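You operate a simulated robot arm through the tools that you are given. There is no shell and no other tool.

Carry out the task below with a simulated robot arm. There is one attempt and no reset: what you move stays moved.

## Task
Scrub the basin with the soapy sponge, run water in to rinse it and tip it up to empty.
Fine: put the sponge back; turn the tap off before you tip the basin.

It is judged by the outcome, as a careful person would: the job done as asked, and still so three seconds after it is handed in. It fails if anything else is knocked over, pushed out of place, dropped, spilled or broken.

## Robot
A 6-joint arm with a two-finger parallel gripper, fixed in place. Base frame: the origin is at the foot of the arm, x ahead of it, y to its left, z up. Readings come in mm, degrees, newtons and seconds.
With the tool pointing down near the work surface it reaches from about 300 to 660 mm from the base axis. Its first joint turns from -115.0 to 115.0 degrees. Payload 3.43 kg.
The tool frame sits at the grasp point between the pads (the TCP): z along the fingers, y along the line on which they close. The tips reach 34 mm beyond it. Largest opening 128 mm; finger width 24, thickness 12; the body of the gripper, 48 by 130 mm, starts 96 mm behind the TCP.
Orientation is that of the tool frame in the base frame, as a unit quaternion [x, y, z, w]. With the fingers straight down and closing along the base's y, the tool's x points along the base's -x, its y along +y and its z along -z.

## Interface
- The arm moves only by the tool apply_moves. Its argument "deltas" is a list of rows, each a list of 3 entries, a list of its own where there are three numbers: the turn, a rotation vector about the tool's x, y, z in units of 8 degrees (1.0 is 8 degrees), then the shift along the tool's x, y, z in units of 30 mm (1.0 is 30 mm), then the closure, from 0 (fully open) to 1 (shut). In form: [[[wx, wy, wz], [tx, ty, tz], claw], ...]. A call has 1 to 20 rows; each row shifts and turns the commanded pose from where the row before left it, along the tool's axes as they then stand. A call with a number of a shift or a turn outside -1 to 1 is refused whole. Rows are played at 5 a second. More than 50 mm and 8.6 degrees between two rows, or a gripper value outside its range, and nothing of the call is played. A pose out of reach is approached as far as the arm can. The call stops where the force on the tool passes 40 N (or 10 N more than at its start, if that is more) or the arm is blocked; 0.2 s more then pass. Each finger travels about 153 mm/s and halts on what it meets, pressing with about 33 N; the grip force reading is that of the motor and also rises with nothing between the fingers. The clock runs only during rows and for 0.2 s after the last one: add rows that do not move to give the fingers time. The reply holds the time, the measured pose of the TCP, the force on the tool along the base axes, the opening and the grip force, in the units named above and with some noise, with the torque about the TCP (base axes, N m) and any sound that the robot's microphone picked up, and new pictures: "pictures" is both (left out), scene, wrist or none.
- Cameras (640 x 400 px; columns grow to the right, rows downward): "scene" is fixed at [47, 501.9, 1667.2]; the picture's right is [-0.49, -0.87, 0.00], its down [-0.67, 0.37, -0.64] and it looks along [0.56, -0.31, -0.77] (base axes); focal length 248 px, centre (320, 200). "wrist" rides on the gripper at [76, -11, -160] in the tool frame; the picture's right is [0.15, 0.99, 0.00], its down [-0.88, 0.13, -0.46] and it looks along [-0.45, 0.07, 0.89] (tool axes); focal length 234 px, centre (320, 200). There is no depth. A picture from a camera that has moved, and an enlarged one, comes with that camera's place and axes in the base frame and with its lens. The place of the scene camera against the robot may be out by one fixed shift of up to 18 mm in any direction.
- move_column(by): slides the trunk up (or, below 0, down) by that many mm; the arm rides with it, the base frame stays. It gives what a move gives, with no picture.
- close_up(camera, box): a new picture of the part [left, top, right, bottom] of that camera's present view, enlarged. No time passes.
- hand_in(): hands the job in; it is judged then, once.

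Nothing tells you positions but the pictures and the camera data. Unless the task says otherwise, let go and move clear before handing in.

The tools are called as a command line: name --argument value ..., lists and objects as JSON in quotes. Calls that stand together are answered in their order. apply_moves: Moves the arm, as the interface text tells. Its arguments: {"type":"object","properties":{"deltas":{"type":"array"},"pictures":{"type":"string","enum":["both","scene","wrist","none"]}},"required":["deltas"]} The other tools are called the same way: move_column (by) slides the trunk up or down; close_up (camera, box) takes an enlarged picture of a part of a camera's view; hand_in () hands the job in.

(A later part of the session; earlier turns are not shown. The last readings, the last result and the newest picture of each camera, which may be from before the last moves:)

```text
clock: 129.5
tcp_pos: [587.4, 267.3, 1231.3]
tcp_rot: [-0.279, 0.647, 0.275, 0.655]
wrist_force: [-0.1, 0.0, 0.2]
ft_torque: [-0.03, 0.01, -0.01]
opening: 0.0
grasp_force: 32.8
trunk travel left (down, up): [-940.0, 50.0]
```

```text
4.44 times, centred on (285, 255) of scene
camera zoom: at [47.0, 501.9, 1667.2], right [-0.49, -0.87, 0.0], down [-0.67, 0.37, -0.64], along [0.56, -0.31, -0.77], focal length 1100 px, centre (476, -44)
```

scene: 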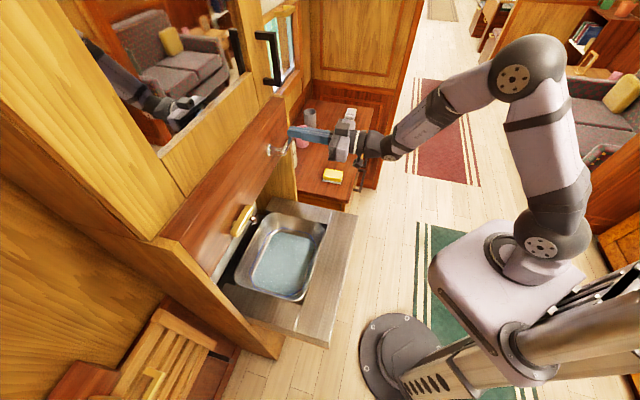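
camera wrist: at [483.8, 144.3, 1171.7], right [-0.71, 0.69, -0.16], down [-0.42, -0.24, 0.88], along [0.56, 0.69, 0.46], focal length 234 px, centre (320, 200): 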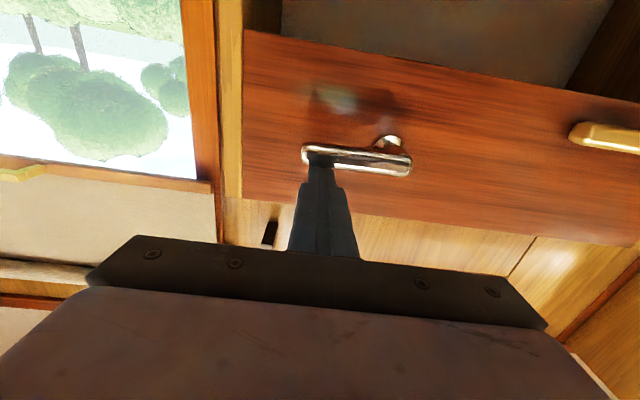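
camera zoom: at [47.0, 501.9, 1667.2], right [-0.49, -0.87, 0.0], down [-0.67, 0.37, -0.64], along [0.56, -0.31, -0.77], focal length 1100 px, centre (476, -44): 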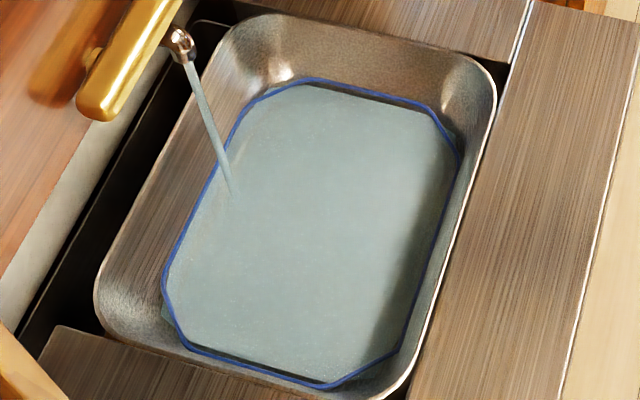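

The water is now at the blue line. I'll shut the tap.

apply_moves --deltas '[[[0, 0, 0], [0, 0, -1], 1], [[0, 0, 0], [-1, 0, -0.5], 1], [[0, 0, 0], [-1, 0, 0], 1], [[0, 0, 0], [-0.6, 0, 0.7], 1], [[0, 0, 0], [0, 0, 0.8], 1], [[0, 0, 0], [1, 0, 0], 1], [[0, 0, 0], [1, 0, 0], 1], [[0, 0, 0], [0.15, 0, 0], 1], [[0, 0, 0], [0.07, 0, 0], 1]]' --pictures "both"

close_up --camera "scene" --box '[240, 210, 330, 300]'

close_up --camera "scene" --box '[255, 110, 325, 170]'

```text
clock: 131.5
tcp_pos: [586.9, 265.4, 1247.4]
tcp_rot: [-0.279, 0.644, 0.276, 0.657]
wrist_force: [2.3, 2.1, 10.0]
ft_torque: [0.16, -0.13, 0.08]
opening: 0.1
grasp_force: 33.3
trunk travel left (down, up): [-940.0, 50.0]
camera wrist: at [484.7, 142.6, 1169.0], right [-0.71, 0.69, -0.16], down [-0.43, -0.24, 0.87], along [0.56, 0.69, 0.46], focal length 234 px, centre (320, 200)
```

scene: 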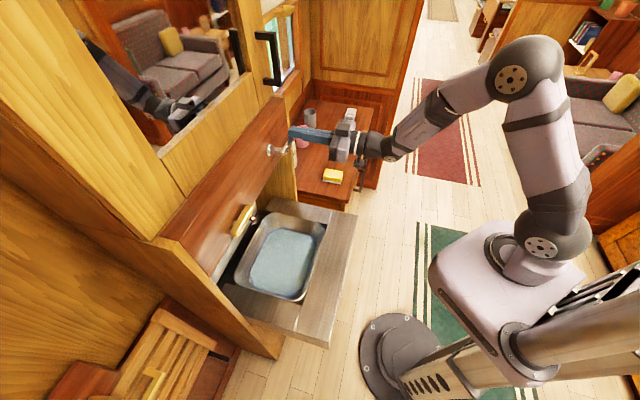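
wrist: 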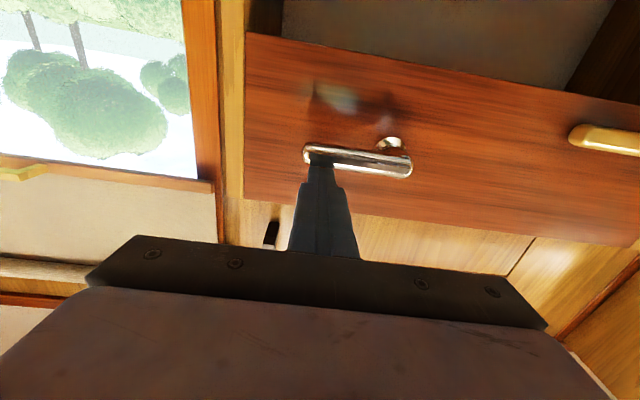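

```text
4.44 times, centred on (285, 255) of scene
camera zoom: at [47.0, 501.9, 1667.2], right [-0.49, -0.87, 0.0], down [-0.67, 0.37, -0.64], along [0.56, -0.31, -0.77], focal length 1100 px, centre (476, -44)
```

zoom: 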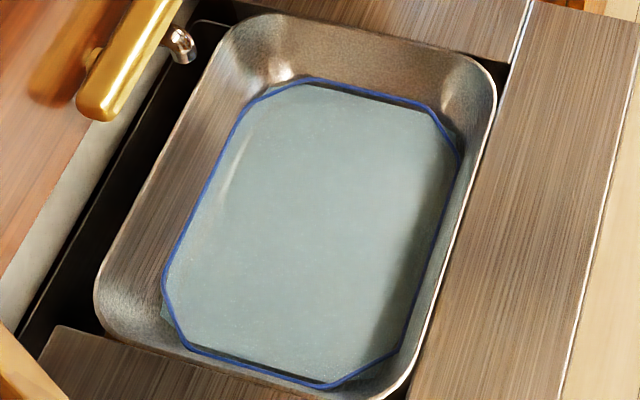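

```text
6.67 times, centred on (290, 140) of scene
camera zoom: at [47.0, 501.9, 1667.2], right [-0.49, -0.87, 0.0], down [-0.67, 0.37, -0.64], along [0.56, -0.31, -0.77], focal length 1650 px, centre (520, 600)
```

zoom: 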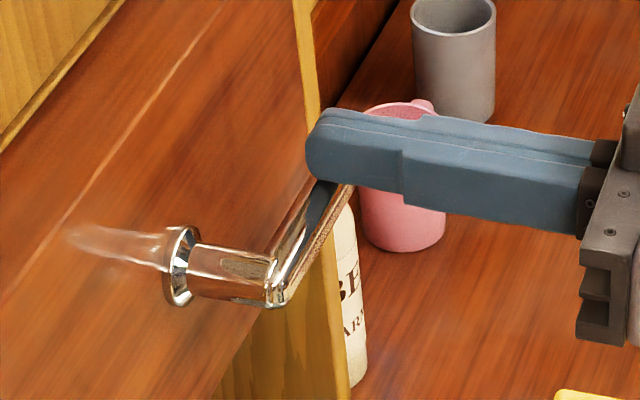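

The tap is off. Next I'll bring the wrist camera over the basin's front rim to see how it can be gripped for tipping.

apply_moves --deltas '[[[0, 0, 0], [-0.2, 0, 0], 1], [[0, 0, 0], [0, 0, -1], 1], [[0, 0, 0], [0, 0, -1], 1], [[0, 0, 0], [0, 0, -1], 1], [[0, 0, 0], [0, 0, -1], 1], [[0, 0, 0], [0, 0, -1], 1], [[0, 1, 0], [0, 0.6, 0], 1], [[0, 1, 0], [0, 0.6, 0], 1], [[0, 1, 0], [0, 0.6, 0], 1], [[0, 1, 0], [0, 0.6, 0], 1], [[0, 1, 0], [0, 0.6, 0], 1], [[0, 1, 0], [0, 0.6, 0], 1], [[0, 1, 0], [0, 0.6, 0], 1], [[0, 1, 0], [0, 0.6, 0], 1], [[0, 1, 0], [0, 0.6, 0], 0.5], [[0, 1, 0], [0, 0, 0], 0], [[0, 0, 0], [0, 0, 0], 0]]' --pictures "both"

```text
clock: 135.1
tcp_pos: [369.6, 269.4, 1248.0]
tcp_rot: [-0.389, 0.917, 0.032, 0.086]
wrist_force: [-0.1, -0.3, 0.7]
ft_torque: [0.0, -0.04, -0.01]
opening: 128.0
grasp_force: 0.0
out of reach, approached as far as the arm can: row 8
trunk travel left (down, up): [-940.0, 50.0]
camera wrist: at [304.9, 188.7, 1393.4], right [-0.81, 0.58, -0.04], down [0.45, 0.66, 0.61], along [0.38, 0.48, -0.79], focal length 234 px, centre (320, 200)
```

scene: 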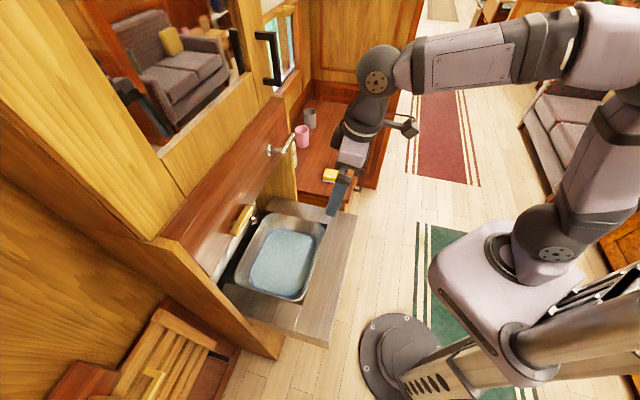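
wrist: 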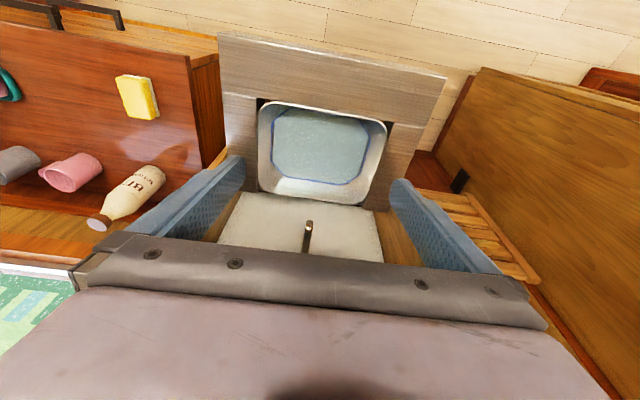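

move_column --by -150

apply_moves --deltas '[[[0, 0, 0], [0.18, 0, 0.98], 0], [[0, 0, 0], [0.18, 0, 0.98], 0], [[0, 0, 0], [0.18, 0, 0.98], 0], [[0, 0, 0], [0, 0, 0], 0]]' --pictures "both"

close_up --camera "wrist" --box '[180, 0, 480, 240]'

```text
clock: 136.8
tcp_pos: [369.4, 269.6, 1099.4]
tcp_rot: [-0.389, 0.916, 0.032, 0.086]
wrist_force: [0.9, 1.1, 1.2]
ft_torque: [0.04, 0.0, -0.04]
opening: 128.1
grasp_force: 0.1
trunk travel left (down, up): [-790.0, 200.0]
```

```text
clock: 137.8
tcp_pos: [366.4, 270.6, 1008.9]
tcp_rot: [-0.39, 0.916, 0.032, 0.086]
wrist_force: [-0.7, 0.3, 0.5]
ft_torque: [-0.04, -0.01, -0.01]
opening: 127.9
grasp_force: 0.0
trunk travel left (down, up): [-790.0, 200.0]
camera wrist: at [302.4, 190.8, 1152.4], right [-0.81, 0.58, -0.04], down [0.45, 0.66, 0.61], along [0.38, 0.48, -0.79], focal length 234 px, centre (320, 200)
```

scene: 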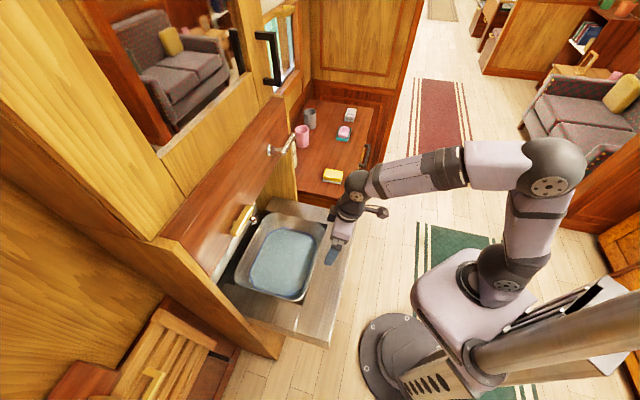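
wrist: 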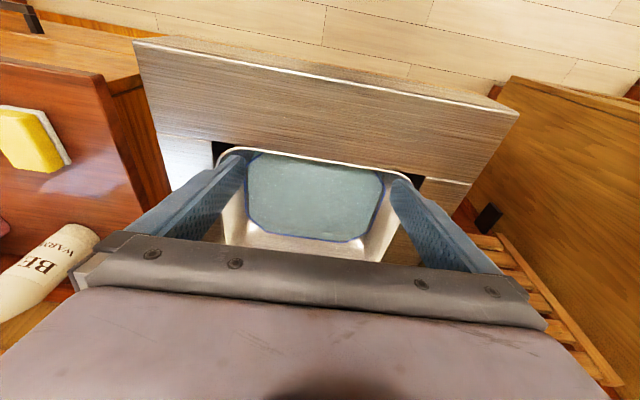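

```text
1.67 times, centred on (330, 120) of wrist
camera zoom: at [302.4, 190.8, 1152.4], right [-0.81, 0.58, -0.04], down [0.45, 0.66, 0.61], along [0.38, 0.48, -0.79], focal length 390 px, centre (303, 333)
```

zoom: 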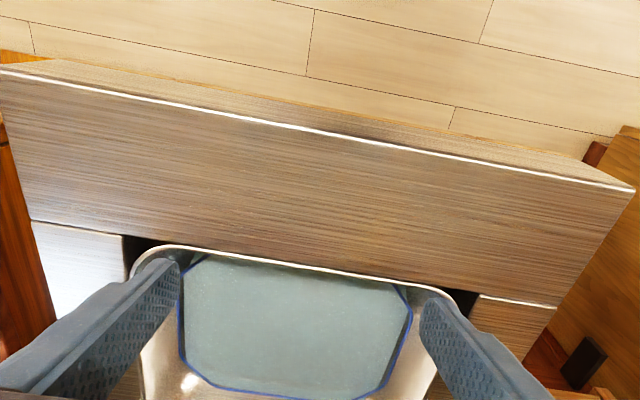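

apply_moves --deltas '[[[0, 0, 0], [0.18, 0, 0.98], 0], [[0, 0, 0], [0.18, 0, 0.98], 0], [[0, 0, 0], [0.18, 0, 0.98], 0], [[0, 0, 0], [0, 0, 0], 0]]' --pictures "wrist"

close_up --camera "wrist" --box '[80, 80, 280, 240]'

close_up --camera "wrist" --box '[340, 100, 540, 260]'

close_up --camera "wrist" --box '[240, 60, 440, 220]'

```text
clock: 138.8
tcp_pos: [368.3, 269.6, 916.5]
tcp_rot: [-0.39, 0.916, 0.032, 0.086]
wrist_force: [0.2, -0.2, -0.6]
ft_torque: [-0.02, 0.0, -0.02]
opening: 127.8
grasp_force: 0.0
trunk travel left (down, up): [-790.0, 200.0]
camera wrist: at [304.1, 187.9, 1059.6], right [-0.81, 0.58, -0.03], down [0.45, 0.66, 0.61], along [0.38, 0.48, -0.79], focal length 234 px, centre (320, 200)
```

wrist: 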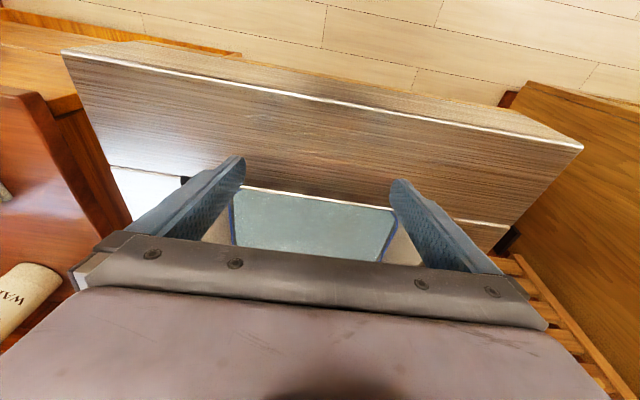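

```text
2.50 times, centred on (180, 160) of wrist
camera zoom: at [304.1, 187.9, 1059.6], right [-0.81, 0.58, -0.03], down [0.45, 0.66, 0.61], along [0.38, 0.48, -0.79], focal length 585 px, centre (670, 300)
```

zoom: 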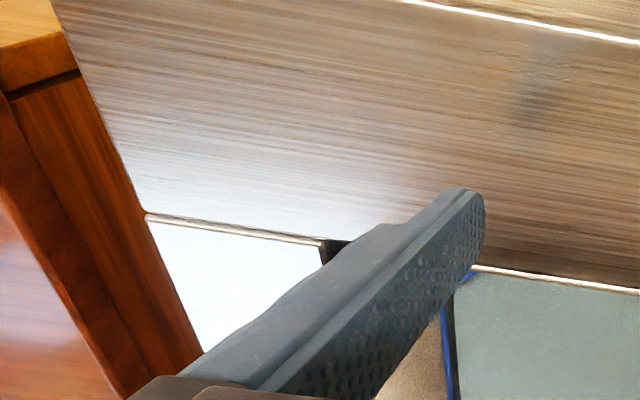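

```text
2.50 times, centred on (440, 180) of wrist
camera zoom: at [304.1, 187.9, 1059.6], right [-0.81, 0.58, -0.03], down [0.45, 0.66, 0.61], along [0.38, 0.48, -0.79], focal length 585 px, centre (20, 250)
```

zoom: 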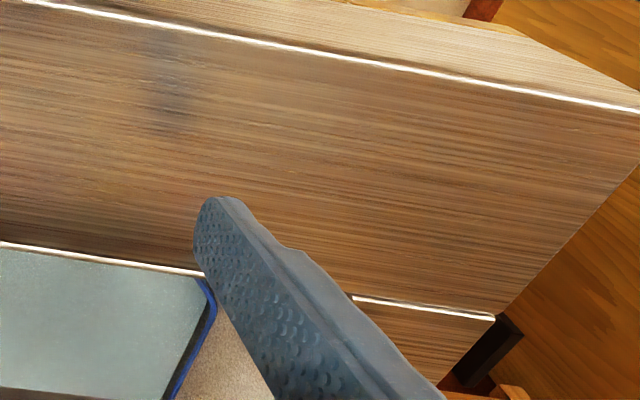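

```text
2.50 times, centred on (340, 140) of wrist
camera zoom: at [304.1, 187.9, 1059.6], right [-0.81, 0.58, -0.03], down [0.45, 0.66, 0.61], along [0.38, 0.48, -0.79], focal length 585 px, centre (270, 350)
```

zoom: 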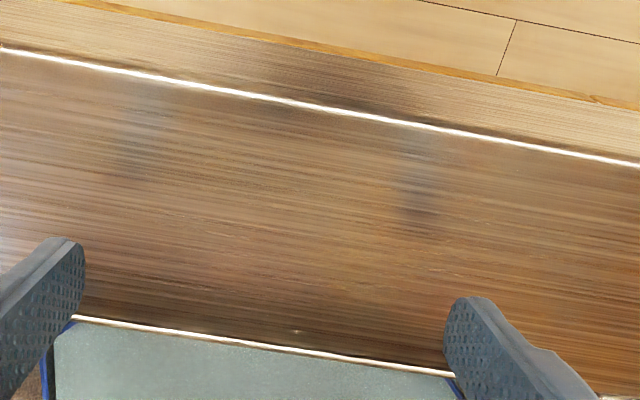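

I can't yet tell whether the front rim stands proud of the counter. I'll tilt to a low, nearly horizontal view along it.

apply_moves --deltas '[[[0, -1, 0], [0, 0, 0], 0], [[0, -1, 0], [0, 0, 0], 0], [[0, -1, 0], [0, 0, 0], 0], [[0, -1, 0], [0, 0, 0], 0], [[0, -1, 0], [0, 0, 0], 0], [[0, -0.8, 0], [0, 0, 0], 0], [[0, 0, 0], [0, 0, 0], 0]]' --pictures "both"

close_up --camera "wrist" --box '[170, 20, 470, 240]'

```text
clock: 140.4
tcp_pos: [394.1, 285.6, 914.2]
tcp_rot: [-0.347, 0.808, 0.184, 0.44]
wrist_force: [-1.0, -0.7, -0.4]
ft_torque: [-0.01, -0.01, 0.01]
opening: 128.0
grasp_force: 0.0
out of reach, approached as far as the arm can: row 3, 5, 6
trunk travel left (down, up): [-790.0, 200.0]
camera wrist: at [281.2, 152.8, 938.2], right [-0.77, 0.63, -0.13], down [-0.03, 0.17, 0.99], along [0.64, 0.76, -0.11], focal length 234 px, centre (320, 200)
```

scene: 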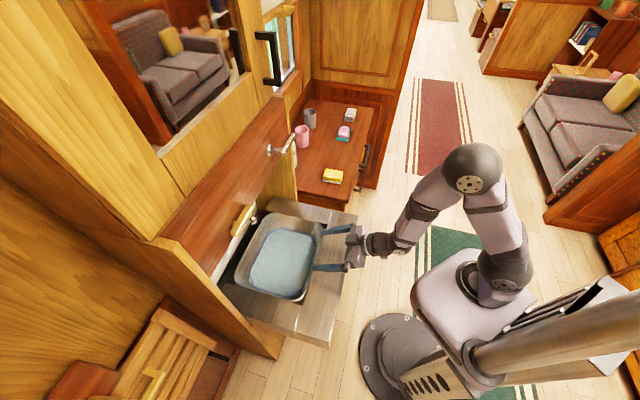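
wrist: 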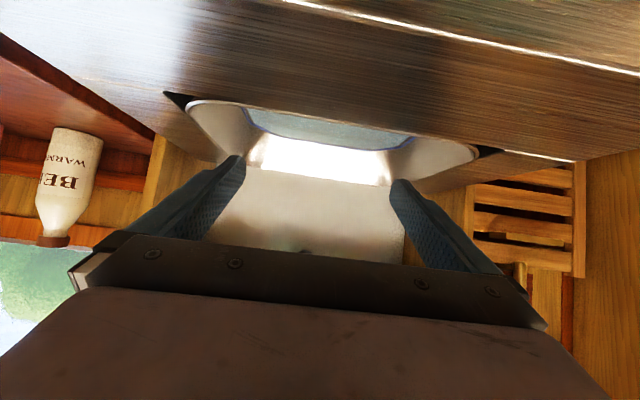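

```text
1.82 times, centred on (320, 130) of wrist
camera zoom: at [281.2, 152.8, 938.2], right [-0.77, 0.63, -0.13], down [-0.03, 0.17, 0.99], along [0.64, 0.76, -0.11], focal length 426 px, centre (320, 327)
```

zoom: 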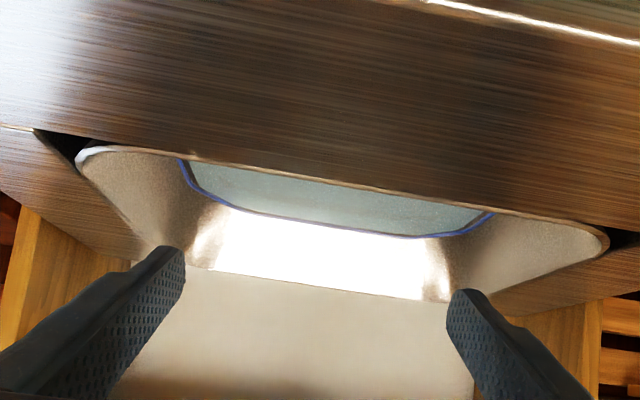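

close_up --camera "scene" --box '[225, 195, 305, 250]'

close_up --camera "scene" --box '[215, 240, 285, 310]'

close_up --camera "scene" --box '[280, 210, 350, 310]'

close_up --camera "wrist" --box '[140, 70, 300, 170]'

close_up --camera "wrist" --box '[380, 100, 540, 200]'

```text
7.27 times, centred on (265, 222) of scene
camera zoom: at [47.0, 501.9, 1667.2], right [-0.49, -0.87, 0.0], down [-0.67, 0.37, -0.64], along [0.56, -0.31, -0.77], focal length 1800 px, centre (720, 36)
```

zoom: 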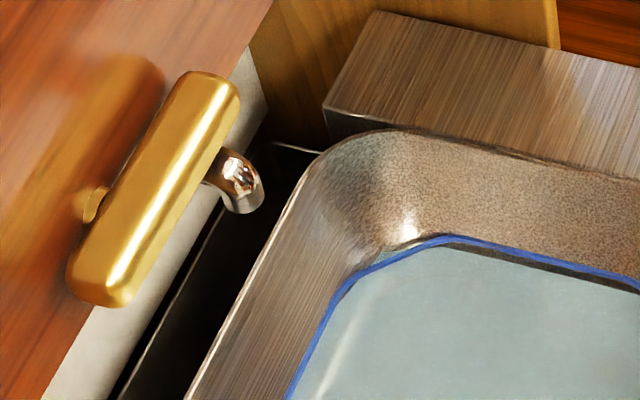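

```text
5.71 times, centred on (250, 275) of scene
camera zoom: at [47.0, 501.9, 1667.2], right [-0.49, -0.87, 0.0], down [-0.67, 0.37, -0.64], along [0.56, -0.31, -0.77], focal length 1414 px, centre (720, -229)
```

zoom: 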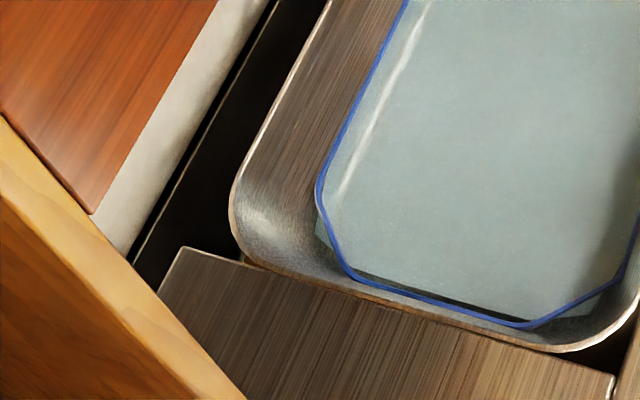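

```text
4.00 times, centred on (315, 260) of scene
camera zoom: at [47.0, 501.9, 1667.2], right [-0.49, -0.87, 0.0], down [-0.67, 0.37, -0.64], along [0.56, -0.31, -0.77], focal length 990 px, centre (340, -40)
```

zoom: 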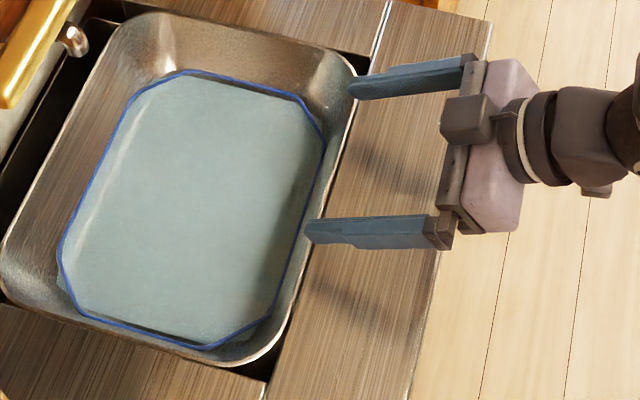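

```text
4.00 times, centred on (220, 120) of wrist
camera zoom: at [281.2, 152.8, 938.2], right [-0.77, 0.63, -0.13], down [-0.03, 0.17, 0.99], along [0.64, 0.76, -0.11], focal length 937 px, centre (720, 520)
```

zoom: 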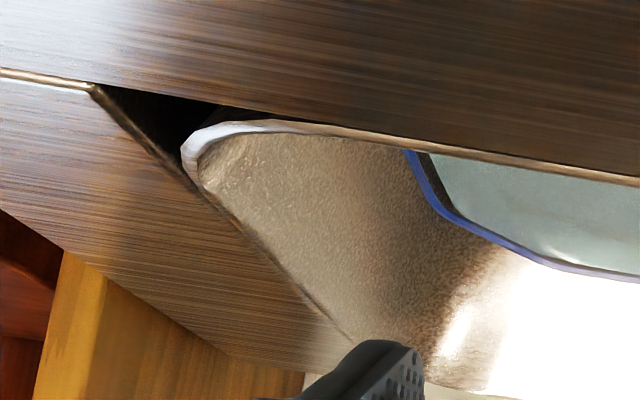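

```text
4.00 times, centred on (460, 150) of wrist
camera zoom: at [281.2, 152.8, 938.2], right [-0.77, 0.63, -0.13], down [-0.03, 0.17, 0.99], along [0.64, 0.76, -0.11], focal length 937 px, centre (-240, 400)
```

zoom: 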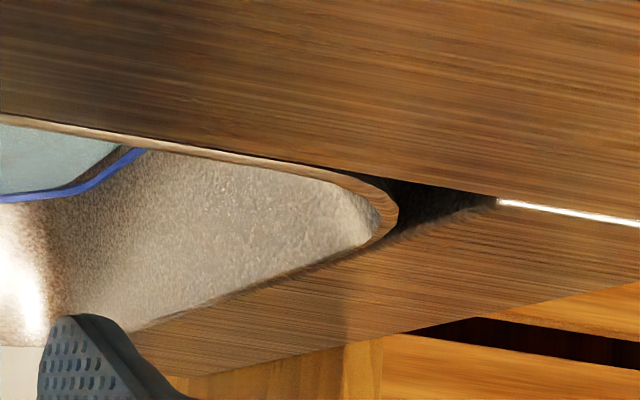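

The front rim is flush with the counter, but there are open gaps at the two front corners that a single finger might enter. I'll look straight down at the corner nearest the dresser.

apply_moves --deltas '[[[0, 0, 0], [-0.82, 0, -0.57], 0.3], [[0, 0, 0], [-0.82, 0, -0.57], 0.3], [[0, 0, 0], [-0.82, 0, -0.57], 0.3], [[0, 1, 0], [0, -0.8, 0], 0.3], [[0, 1, 0], [0, -0.8, 0], 0.3], [[0, 1, 0], [0, -0.8, 0], 0.3], [[0, 1, 0], [0, -0.8, 0], 0.3], [[0, 1, 0], [0, -0.8, 0], 0.3], [[0, 1, 0], [0, -0.8, 0], 0.3], [[0, 0.8, 0], [0, 0, 0], 0.3], [[0, 0, 0], [0, 0, 0], 0.3]]' --pictures "wrist"

close_up --camera "wrist" --box '[220, 40, 420, 200]'

```text
clock: 142.8
tcp_pos: [476.8, 196.9, 981.7]
tcp_rot: [-0.403, 0.905, 0.093, 0.099]
wrist_force: [-0.2, -0.5, -0.4]
ft_torque: [0.02, -0.01, 0.0]
opening: 89.5
grasp_force: 0.0
out of reach, approached as far as the arm can: row 1, 5, 6, 9, 10
trunk travel left (down, up): [-790.0, 200.0]
camera wrist: at [418.9, 96.7, 1116.0], right [-0.84, 0.55, 0.05], down [0.43, 0.6, 0.67], along [0.34, 0.58, -0.74], focal length 234 px, centre (320, 200)
```

wrist: 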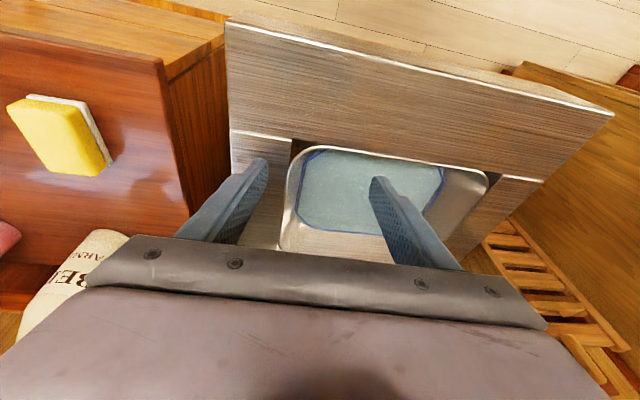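

```text
2.50 times, centred on (320, 120) of wrist
camera zoom: at [418.9, 96.7, 1116.0], right [-0.84, 0.55, 0.05], down [0.43, 0.6, 0.67], along [0.34, 0.58, -0.74], focal length 585 px, centre (320, 400)
```

zoom: 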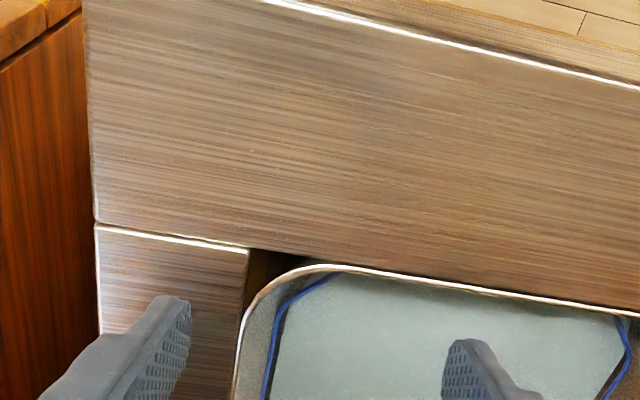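

close_up --camera "wrist" --box '[280, 125, 360, 185]'

close_up --camera "wrist" --box '[460, 145, 540, 205]'

```text
6.67 times, centred on (320, 155) of wrist
camera zoom: at [418.9, 96.7, 1116.0], right [-0.84, 0.55, 0.05], down [0.43, 0.6, 0.67], along [0.34, 0.58, -0.74], focal length 1561 px, centre (320, 500)
```

zoom: 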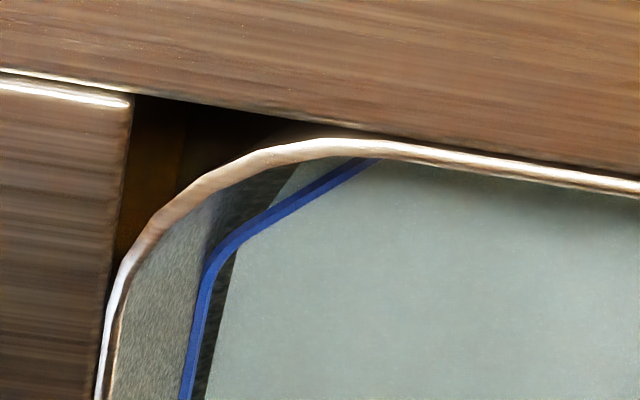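

```text
6.67 times, centred on (500, 175) of wrist
camera zoom: at [418.9, 96.7, 1116.0], right [-0.84, 0.55, 0.05], down [0.43, 0.6, 0.67], along [0.34, 0.58, -0.74], focal length 1561 px, centre (-880, 367)
```

zoom: 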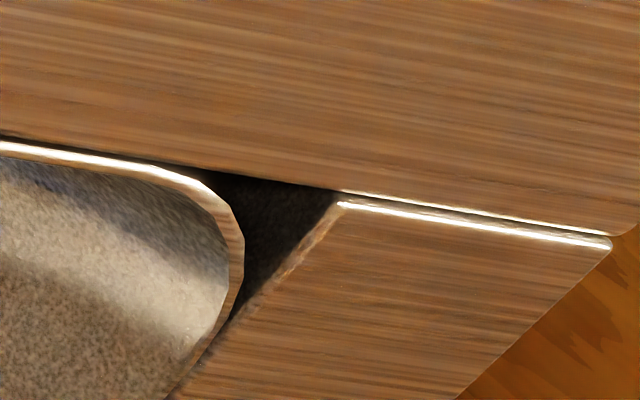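

The corner gaps look too tight for a finger. The full-width front strip may fold up together with the basin, so I'll look at the underside from in front and test gently with a fingertip. First I'll retreat and level the tool.

apply_moves --deltas '[[[0, 0, 0], [0.97, -0.62, -0.31], 0.6], [[0, 0, 0], [0.97, -0.62, -0.31], 1], [[0, 0, 0], [0.97, -0.62, -0.31], 1], [[0, 0, 0], [0.97, -0.62, -0.31], 1], [[0, 0, 0], [0.97, -0.62, -0.31], 1], [[-0.361, -0.794, -0.353], [0, 0, 0], 1], [[-0.361, -0.794, -0.353], [0, 0, 0], 1], [[-0.361, -0.794, -0.353], [0, 0, 0], 1], [[-0.361, -0.794, -0.353], [0, 0, 0], 1], [[-0.361, -0.794, -0.353], [0, 0, 0], 1], [[-0.361, -0.794, -0.353], [0, 0, 0], 1], [[-0.361, -0.794, -0.353], [0, 0, 0], 1], [[-0.361, -0.794, -0.353], [0, 0, 0], 1], [[-0.361, -0.794, -0.353], [0, 0, 0], 1], [[-0.361, -0.794, -0.353], [0, 0, 0], 1], [[-0.361, -0.794, -0.353], [0, 0, 0], 1], [[0, 0, 0], [0, 0, 0], 1]]' --pictures "both"

```text
clock: 146.4
tcp_pos: [446.0, 20.2, 981.1]
tcp_rot: [0.501, -0.5, -0.498, -0.5]
wrist_force: [0.0, 0.4, -0.6]
ft_torque: [0.02, 0.01, 0.01]
opening: 0.0
grasp_force: 33.0
trunk travel left (down, up): [-790.0, 200.0]
camera wrist: at [458.1, -138.3, 906.6], right [-0.99, 0.0, -0.15], down [-0.13, -0.45, 0.88], along [-0.07, 0.89, 0.45], focal length 234 px, centre (320, 200)
```

scene: 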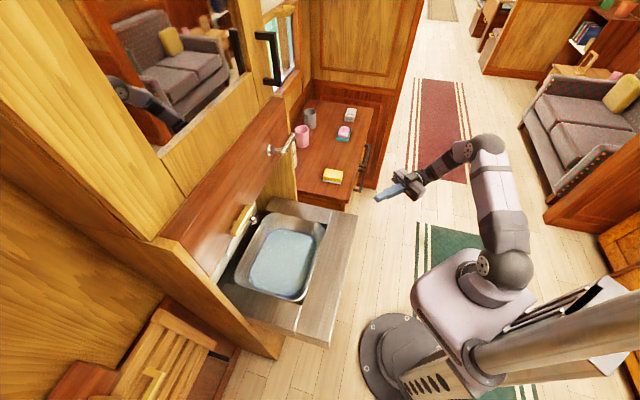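
wrist: 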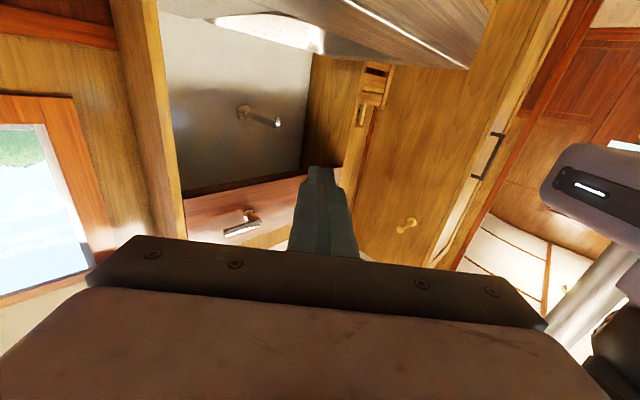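

move_column --by -230

apply_moves --deltas '[[[0, 0, 0], [0, 0, 0], 1]]' --pictures "both"

close_up --camera "wrist" --box '[100, 0, 500, 240]'

```text
clock: 148.9
tcp_pos: [447.3, 20.7, 751.4]
tcp_rot: [-0.5, 0.501, 0.498, 0.5]
wrist_force: [0.7, -0.1, -0.2]
ft_torque: [-0.01, 0.02, -0.01]
opening: 0.2
grasp_force: 32.9
trunk travel left (down, up): [-560.0, 430.0]
```

```text
clock: 149.3
tcp_pos: [445.9, 21.1, 752.9]
tcp_rot: [0.501, -0.5, -0.499, -0.499]
wrist_force: [0.4, 0.2, 0.1]
ft_torque: [0.0, 0.0, -0.02]
opening: 0.0
grasp_force: 32.8
trunk travel left (down, up): [-560.0, 430.0]
camera wrist: at [458.1, -138.4, 676.7], right [-0.99, 0.0, -0.15], down [-0.13, -0.45, 0.88], along [-0.07, 0.89, 0.45], focal length 234 px, centre (320, 200)
```

scene: 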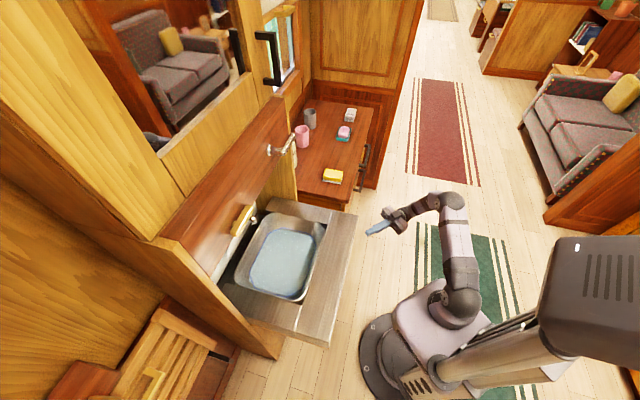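
wrist: 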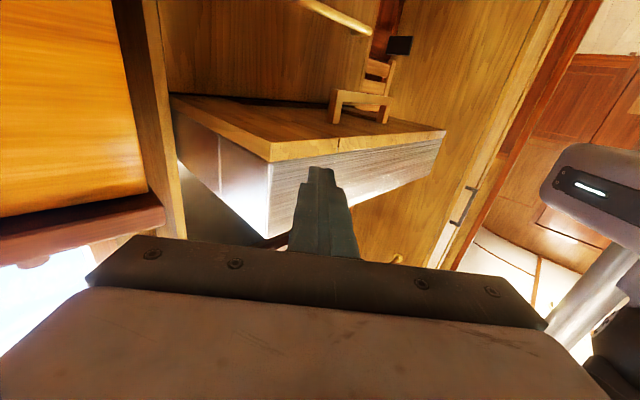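

```text
1.60 times, centred on (300, 120) of wrist
camera zoom: at [458.1, -138.4, 676.7], right [-0.99, 0.0, -0.15], down [-0.13, -0.45, 0.88], along [-0.07, 0.89, 0.45], focal length 375 px, centre (352, 328)
```

zoom: 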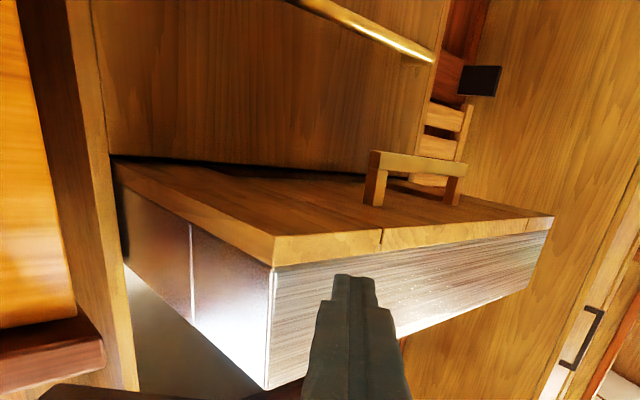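

The underside shows a wooden board with a pull handle, so the whole basin box folds up about its rear hinge. Its underside is at z about 735 and its front edge at n about 403. I'll raise the trunk for reach, then drop the fingertip below the front edge to test lifting it.

move_column --by 180

apply_moves --deltas '[[[0, 0, 0], [0.97, 0, 0], 1], [[0, 0, 0], [0.97, 0, 0], 1], [[0, 0, 0], [0.97, 0, 0], 1], [[0, 0, 0], [0.97, 0, 0], 1], [[0, 0, 0], [0.97, 0, 0], 1], [[0, 0, 0], [0.97, 0, 0], 1], [[0, 0, 0], [0.97, 0, 0], 1], [[0, 0, 0], [0.97, 0, 0], 1], [[0, 0, 0], [0, 0, 0], 1]]' --pictures "both"

close_up --camera "wrist" --box '[100, 0, 500, 240]'

```text
clock: 151.3
tcp_pos: [446.6, 22.2, 931.8]
tcp_rot: [0.501, -0.5, -0.499, -0.499]
wrist_force: [0.1, -0.6, -0.8]
ft_torque: [0.0, 0.04, -0.01]
opening: 0.2
grasp_force: 33.1
trunk travel left (down, up): [-740.0, 250.0]
```

```text
clock: 153.3
tcp_pos: [445.5, 20.5, 696.6]
tcp_rot: [-0.5, 0.501, 0.498, 0.5]
wrist_force: [-0.2, 0.1, 0.4]
ft_torque: [0.03, -0.01, 0.01]
opening: 0.0
grasp_force: 32.8
trunk travel left (down, up): [-740.0, 250.0]
camera wrist: at [457.7, -139.2, 621.5], right [-0.99, 0.0, -0.15], down [-0.13, -0.45, 0.88], along [-0.07, 0.89, 0.45], focal length 234 px, centre (320, 200)
```

scene: 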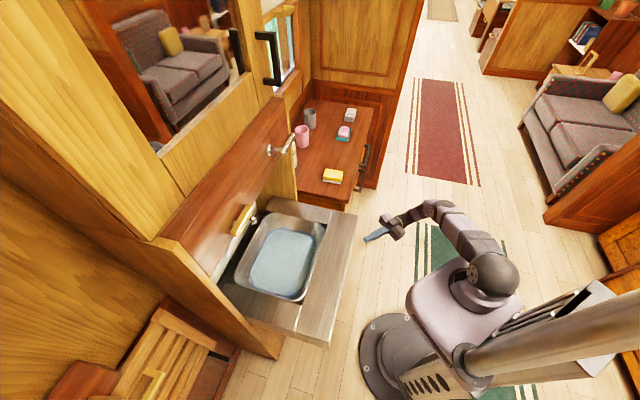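
wrist: 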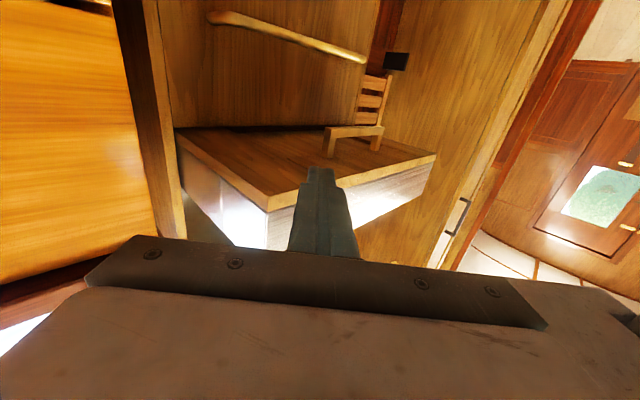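

```text
1.60 times, centred on (300, 120) of wrist
camera zoom: at [457.7, -139.2, 621.5], right [-0.99, 0.0, -0.15], down [-0.13, -0.45, 0.88], along [-0.07, 0.89, 0.45], focal length 375 px, centre (352, 328)
```

zoom: 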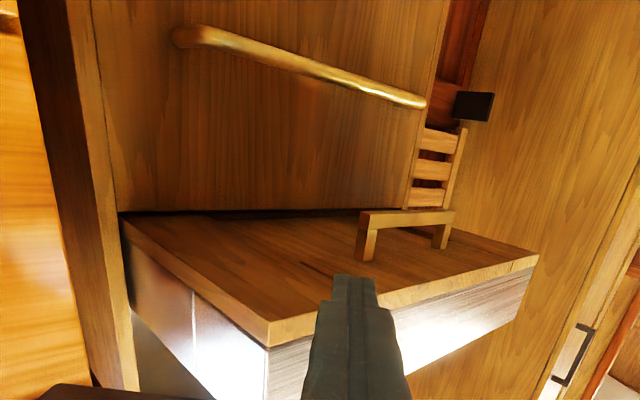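

apply_moves --deltas '[[[0, 0, 0], [-0.07, -0.26, 0.81], 1], [[0, 0, 0], [-0.07, -0.26, 0.81], 1], [[0, 0, 0], [-0.07, -0.26, 0.81], 1], [[0, 0, 0], [-0.07, -0.26, 0.81], 1], [[0, 0, 0], [-0.3, 0, 0], 1], [[0, 0, 0], [0, 0, 0], 1]]' --pictures "both"

```text
clock: 154.7
tcp_pos: [476.2, 119.3, 715.6]
tcp_rot: [-0.5, 0.501, 0.498, 0.5]
wrist_force: [-0.4, 0.7, 0.3]
ft_torque: [-0.01, -0.01, 0.05]
opening: 0.0
grasp_force: 33.1
trunk travel left (down, up): [-740.0, 250.0]
camera wrist: at [489.4, -41.6, 641.7], right [-0.99, 0.0, -0.15], down [-0.13, -0.45, 0.88], along [-0.07, 0.89, 0.45], focal length 234 px, centre (320, 200)
```

scene: 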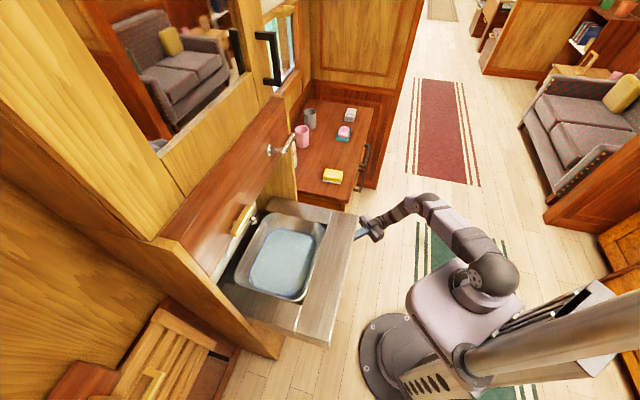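
wrist: 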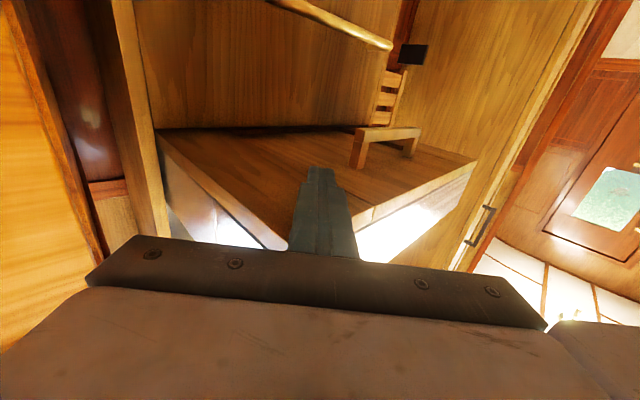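

apply_moves --deltas '[[[0, 0, 0], [-0.15, 0, 0], 1], [[0, 0, 0], [-0.1, 0, 0], 1], [[0, 0, 0], [-0.1, 0, 0], 1], [[0, 0, 0], [0, 0, 0], 1]]' --pictures "none"

close_up --camera "scene" --box '[200, 170, 370, 350]'

```text
clock: 155.7
tcp_pos: [478.0, 119.0, 725.5]
tcp_rot: [0.502, -0.501, -0.499, -0.498]
wrist_force: [-6.8, -4.4, -11.5]
ft_torque: [0.19, 0.11, -0.11]
opening: 0.3
grasp_force: 32.7
trunk travel left (down, up): [-740.0, 250.0]
```

```text
2.22 times, centred on (285, 260) of scene
camera zoom: at [47.0, 501.9, 1667.2], right [-0.49, -0.87, 0.0], down [-0.67, 0.37, -0.64], along [0.56, -0.31, -0.77], focal length 550 px, centre (398, 67)
```

zoom: 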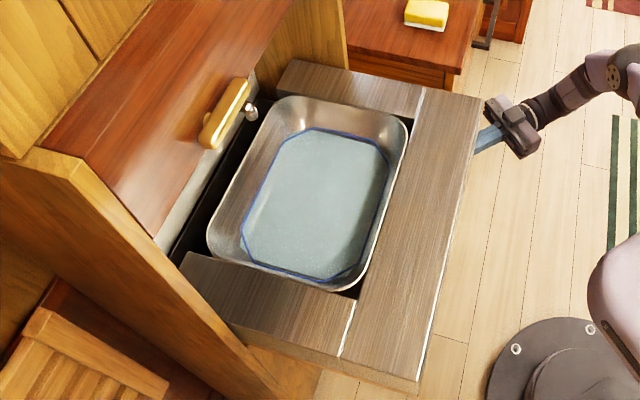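

apply_moves --deltas '[[[0, 0, 0], [-0.2, 0, 0], 1], [[0, 0, 0], [-0.2, 0, 0], 1], [[0, 0, 0], [0, 0, 0], 1]]' --pictures "none"

close_up --camera "scene" --box '[200, 170, 370, 350]'

```text
clock: 156.5
tcp_pos: [477.7, 118.1, 737.0]
tcp_rot: [0.502, -0.5, -0.499, -0.499]
wrist_force: [-5.2, -0.6, -11.2]
ft_torque: [-0.36, -0.01, 0.23]
opening: 0.2
grasp_force: 32.9
trunk travel left (down, up): [-740.0, 250.0]
```

```text
2.22 times, centred on (285, 260) of scene
camera zoom: at [47.0, 501.9, 1667.2], right [-0.49, -0.87, 0.0], down [-0.67, 0.37, -0.64], along [0.56, -0.31, -0.77], focal length 550 px, centre (398, 67)
```

zoom: 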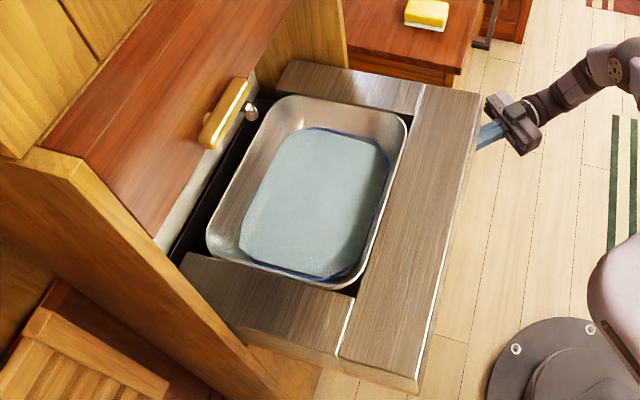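

The whole basin unit is lifting smoothly at about 11 N, with the water moving toward the rear. I'll follow its arc upward slowly.

apply_moves --deltas '[[[0, 0, 0], [-0.5, 0.033, -0.033], 1], [[0, 0, 0], [-0.5, 0.033, -0.033], 1], [[0, 0, 0], [-0.5, 0.033, -0.033], 1], [[0, 0, 0], [-0.5, 0.033, -0.033], 1], [[0, 0, 0], [-0.5, 0, 0], 1], [[0, 0, 0], [-0.5, 0, 0], 1], [[0, 0, 0], [-0.5, 0, 0], 1], [[0, 0, 0], [0, 0, 0], 1]]' --pictures "both"

close_up --camera "scene" --box '[200, 150, 390, 350]'

```text
clock: 158.3
tcp_pos: [475.7, 113.8, 840.6]
tcp_rot: [-0.501, 0.502, 0.498, 0.499]
wrist_force: [2.6, 2.9, -9.3]
ft_torque: [-0.35, 0.1, -0.05]
opening: 0.1
grasp_force: 32.8
trunk travel left (down, up): [-740.0, 250.0]
camera wrist: at [486.5, -46.4, 766.1], right [-0.99, 0.0, -0.15], down [-0.13, -0.45, 0.88], along [-0.07, 0.89, 0.45], focal length 234 px, centre (320, 200)
```

scene: 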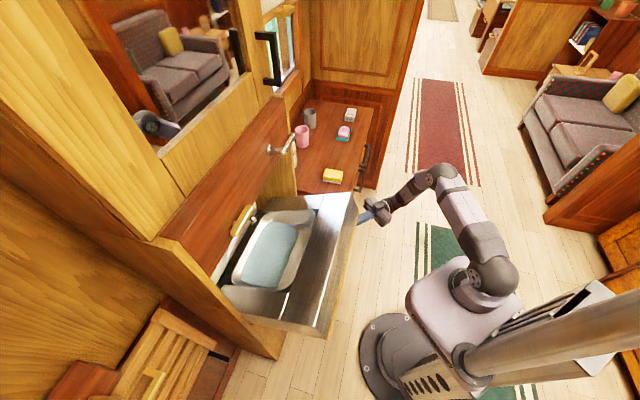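
wrist: 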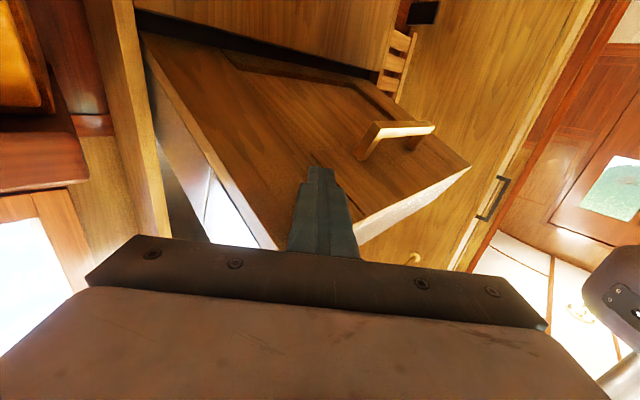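

```text
2.00 times, centred on (295, 250) of scene
camera zoom: at [47.0, 501.9, 1667.2], right [-0.49, -0.87, 0.0], down [-0.67, 0.37, -0.64], along [0.56, -0.31, -0.77], focal length 495 px, centre (370, 100)
```

zoom: 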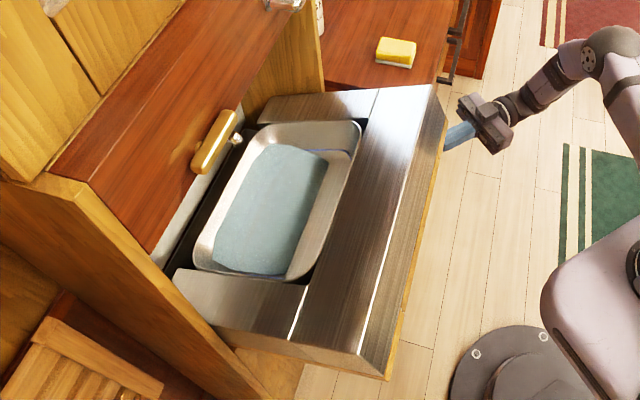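

apply_moves --deltas '[[[0, 0, 0], [-0.5, -0.05, 0.05], 1], [[0, 0, 0], [-0.5, -0.05, 0.05], 1], [[0, 0, 0], [-0.5, -0.05, 0.05], 1], [[0, 0, 0], [-0.5, -0.08, 0.08], 1], [[0, 0, 0], [-0.5, -0.08, 0.08], 1], [[0, 0, 0], [-0.5, -0.1, 0.1], 1], [[0, 0, 0], [-0.5, -0.12, 0.12], 1], [[0, 0, 0], [0, 0, 0], 1]]' --pictures "both"

close_up --camera "scene" --box '[200, 130, 390, 330]'

```text
clock: 160.1
tcp_pos: [490.9, 130.7, 949.3]
tcp_rot: [-0.501, 0.501, 0.498, 0.5]
wrist_force: [0.6, 0.1, -5.8]
ft_torque: [-0.2, 0.06, 0.0]
opening: 0.0
grasp_force: 33.0
trunk travel left (down, up): [-740.0, 250.0]
camera wrist: at [502.6, -27.7, 873.5], right [-0.99, 0.0, -0.15], down [-0.13, -0.45, 0.88], along [-0.07, 0.89, 0.45], focal length 234 px, centre (320, 200)
```

scene: 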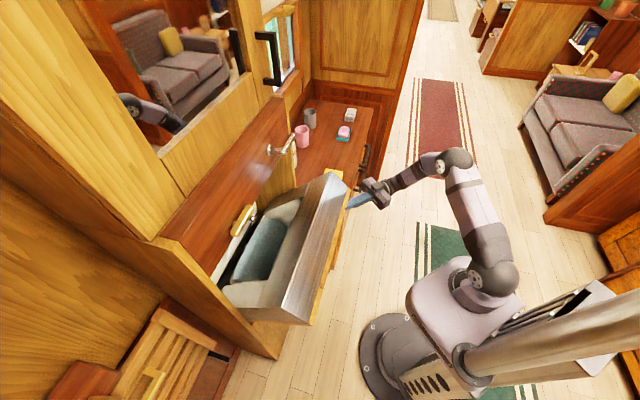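
wrist: 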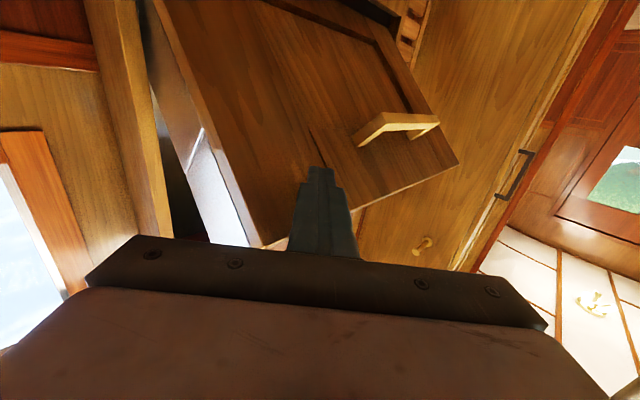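

```text
2.00 times, centred on (295, 230) of scene
camera zoom: at [47.0, 501.9, 1667.2], right [-0.49, -0.87, 0.0], down [-0.67, 0.37, -0.64], along [0.56, -0.31, -0.77], focal length 495 px, centre (370, 140)
```

zoom: 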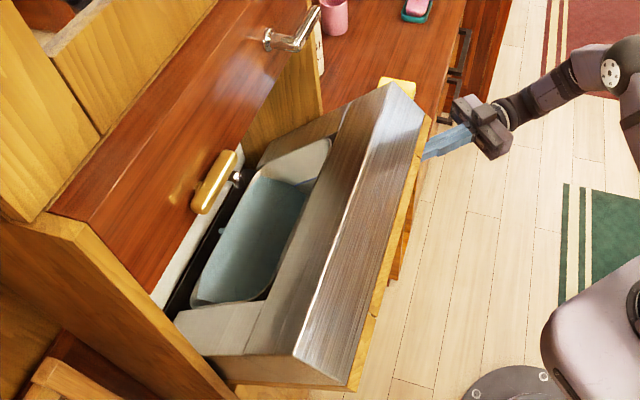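

apply_moves --deltas '[[[0, 0, 0], [-0.45, -0.15, 0.15], 1], [[0, 0, 0], [-0.45, -0.16, 0.16], 1], [[0, 0, 0], [-0.45, -0.18, 0.18], 1], [[0, 0, 0], [-0.43, -0.2, 0.2], 1], [[0, 0, 0], [-0.42, -0.21, 0.21], 1], [[0, 0, 0], [-0.4, -0.22, 0.22], 1], [[0, 0, 0], [0, 0, 0], 1]]' --pictures "both"

close_up --camera "scene" --box '[200, 110, 390, 310]'

```text
clock: 161.7
tcp_pos: [523.9, 164.9, 1026.7]
tcp_rot: [0.501, -0.5, -0.498, -0.5]
wrist_force: [-1.5, -0.1, -4.2]
ft_torque: [-0.16, 0.06, 0.05]
opening: 0.0
grasp_force: 32.8
trunk travel left (down, up): [-740.0, 250.0]
camera wrist: at [535.5, 5.9, 952.8], right [-0.99, 0.0, -0.15], down [-0.13, -0.45, 0.88], along [-0.07, 0.89, 0.45], focal length 234 px, centre (320, 200)
```

scene: 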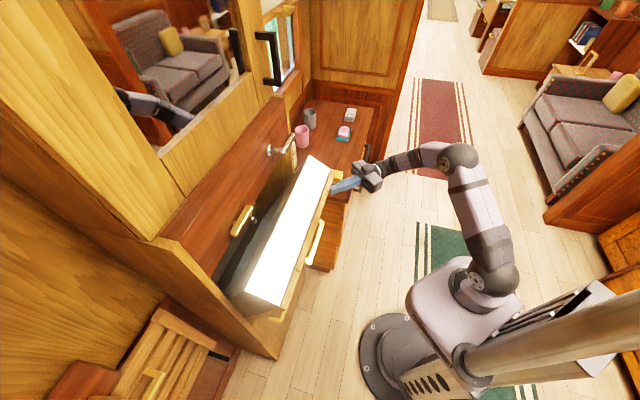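
wrist: 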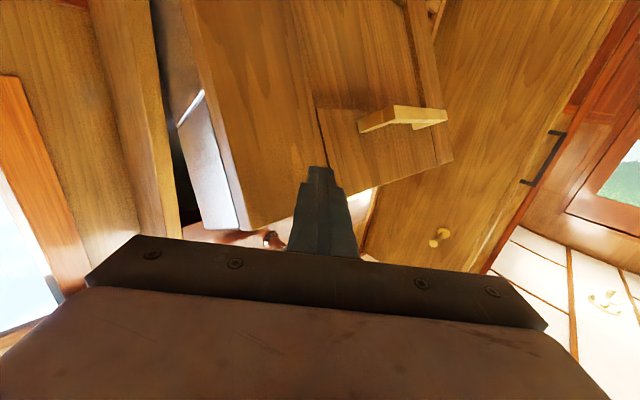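

```text
2.00 times, centred on (295, 210) of scene
camera zoom: at [47.0, 501.9, 1667.2], right [-0.49, -0.87, 0.0], down [-0.67, 0.37, -0.64], along [0.56, -0.31, -0.77], focal length 495 px, centre (370, 180)
```

zoom: 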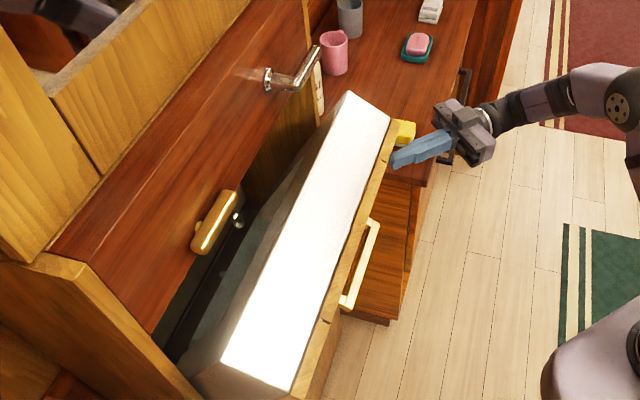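

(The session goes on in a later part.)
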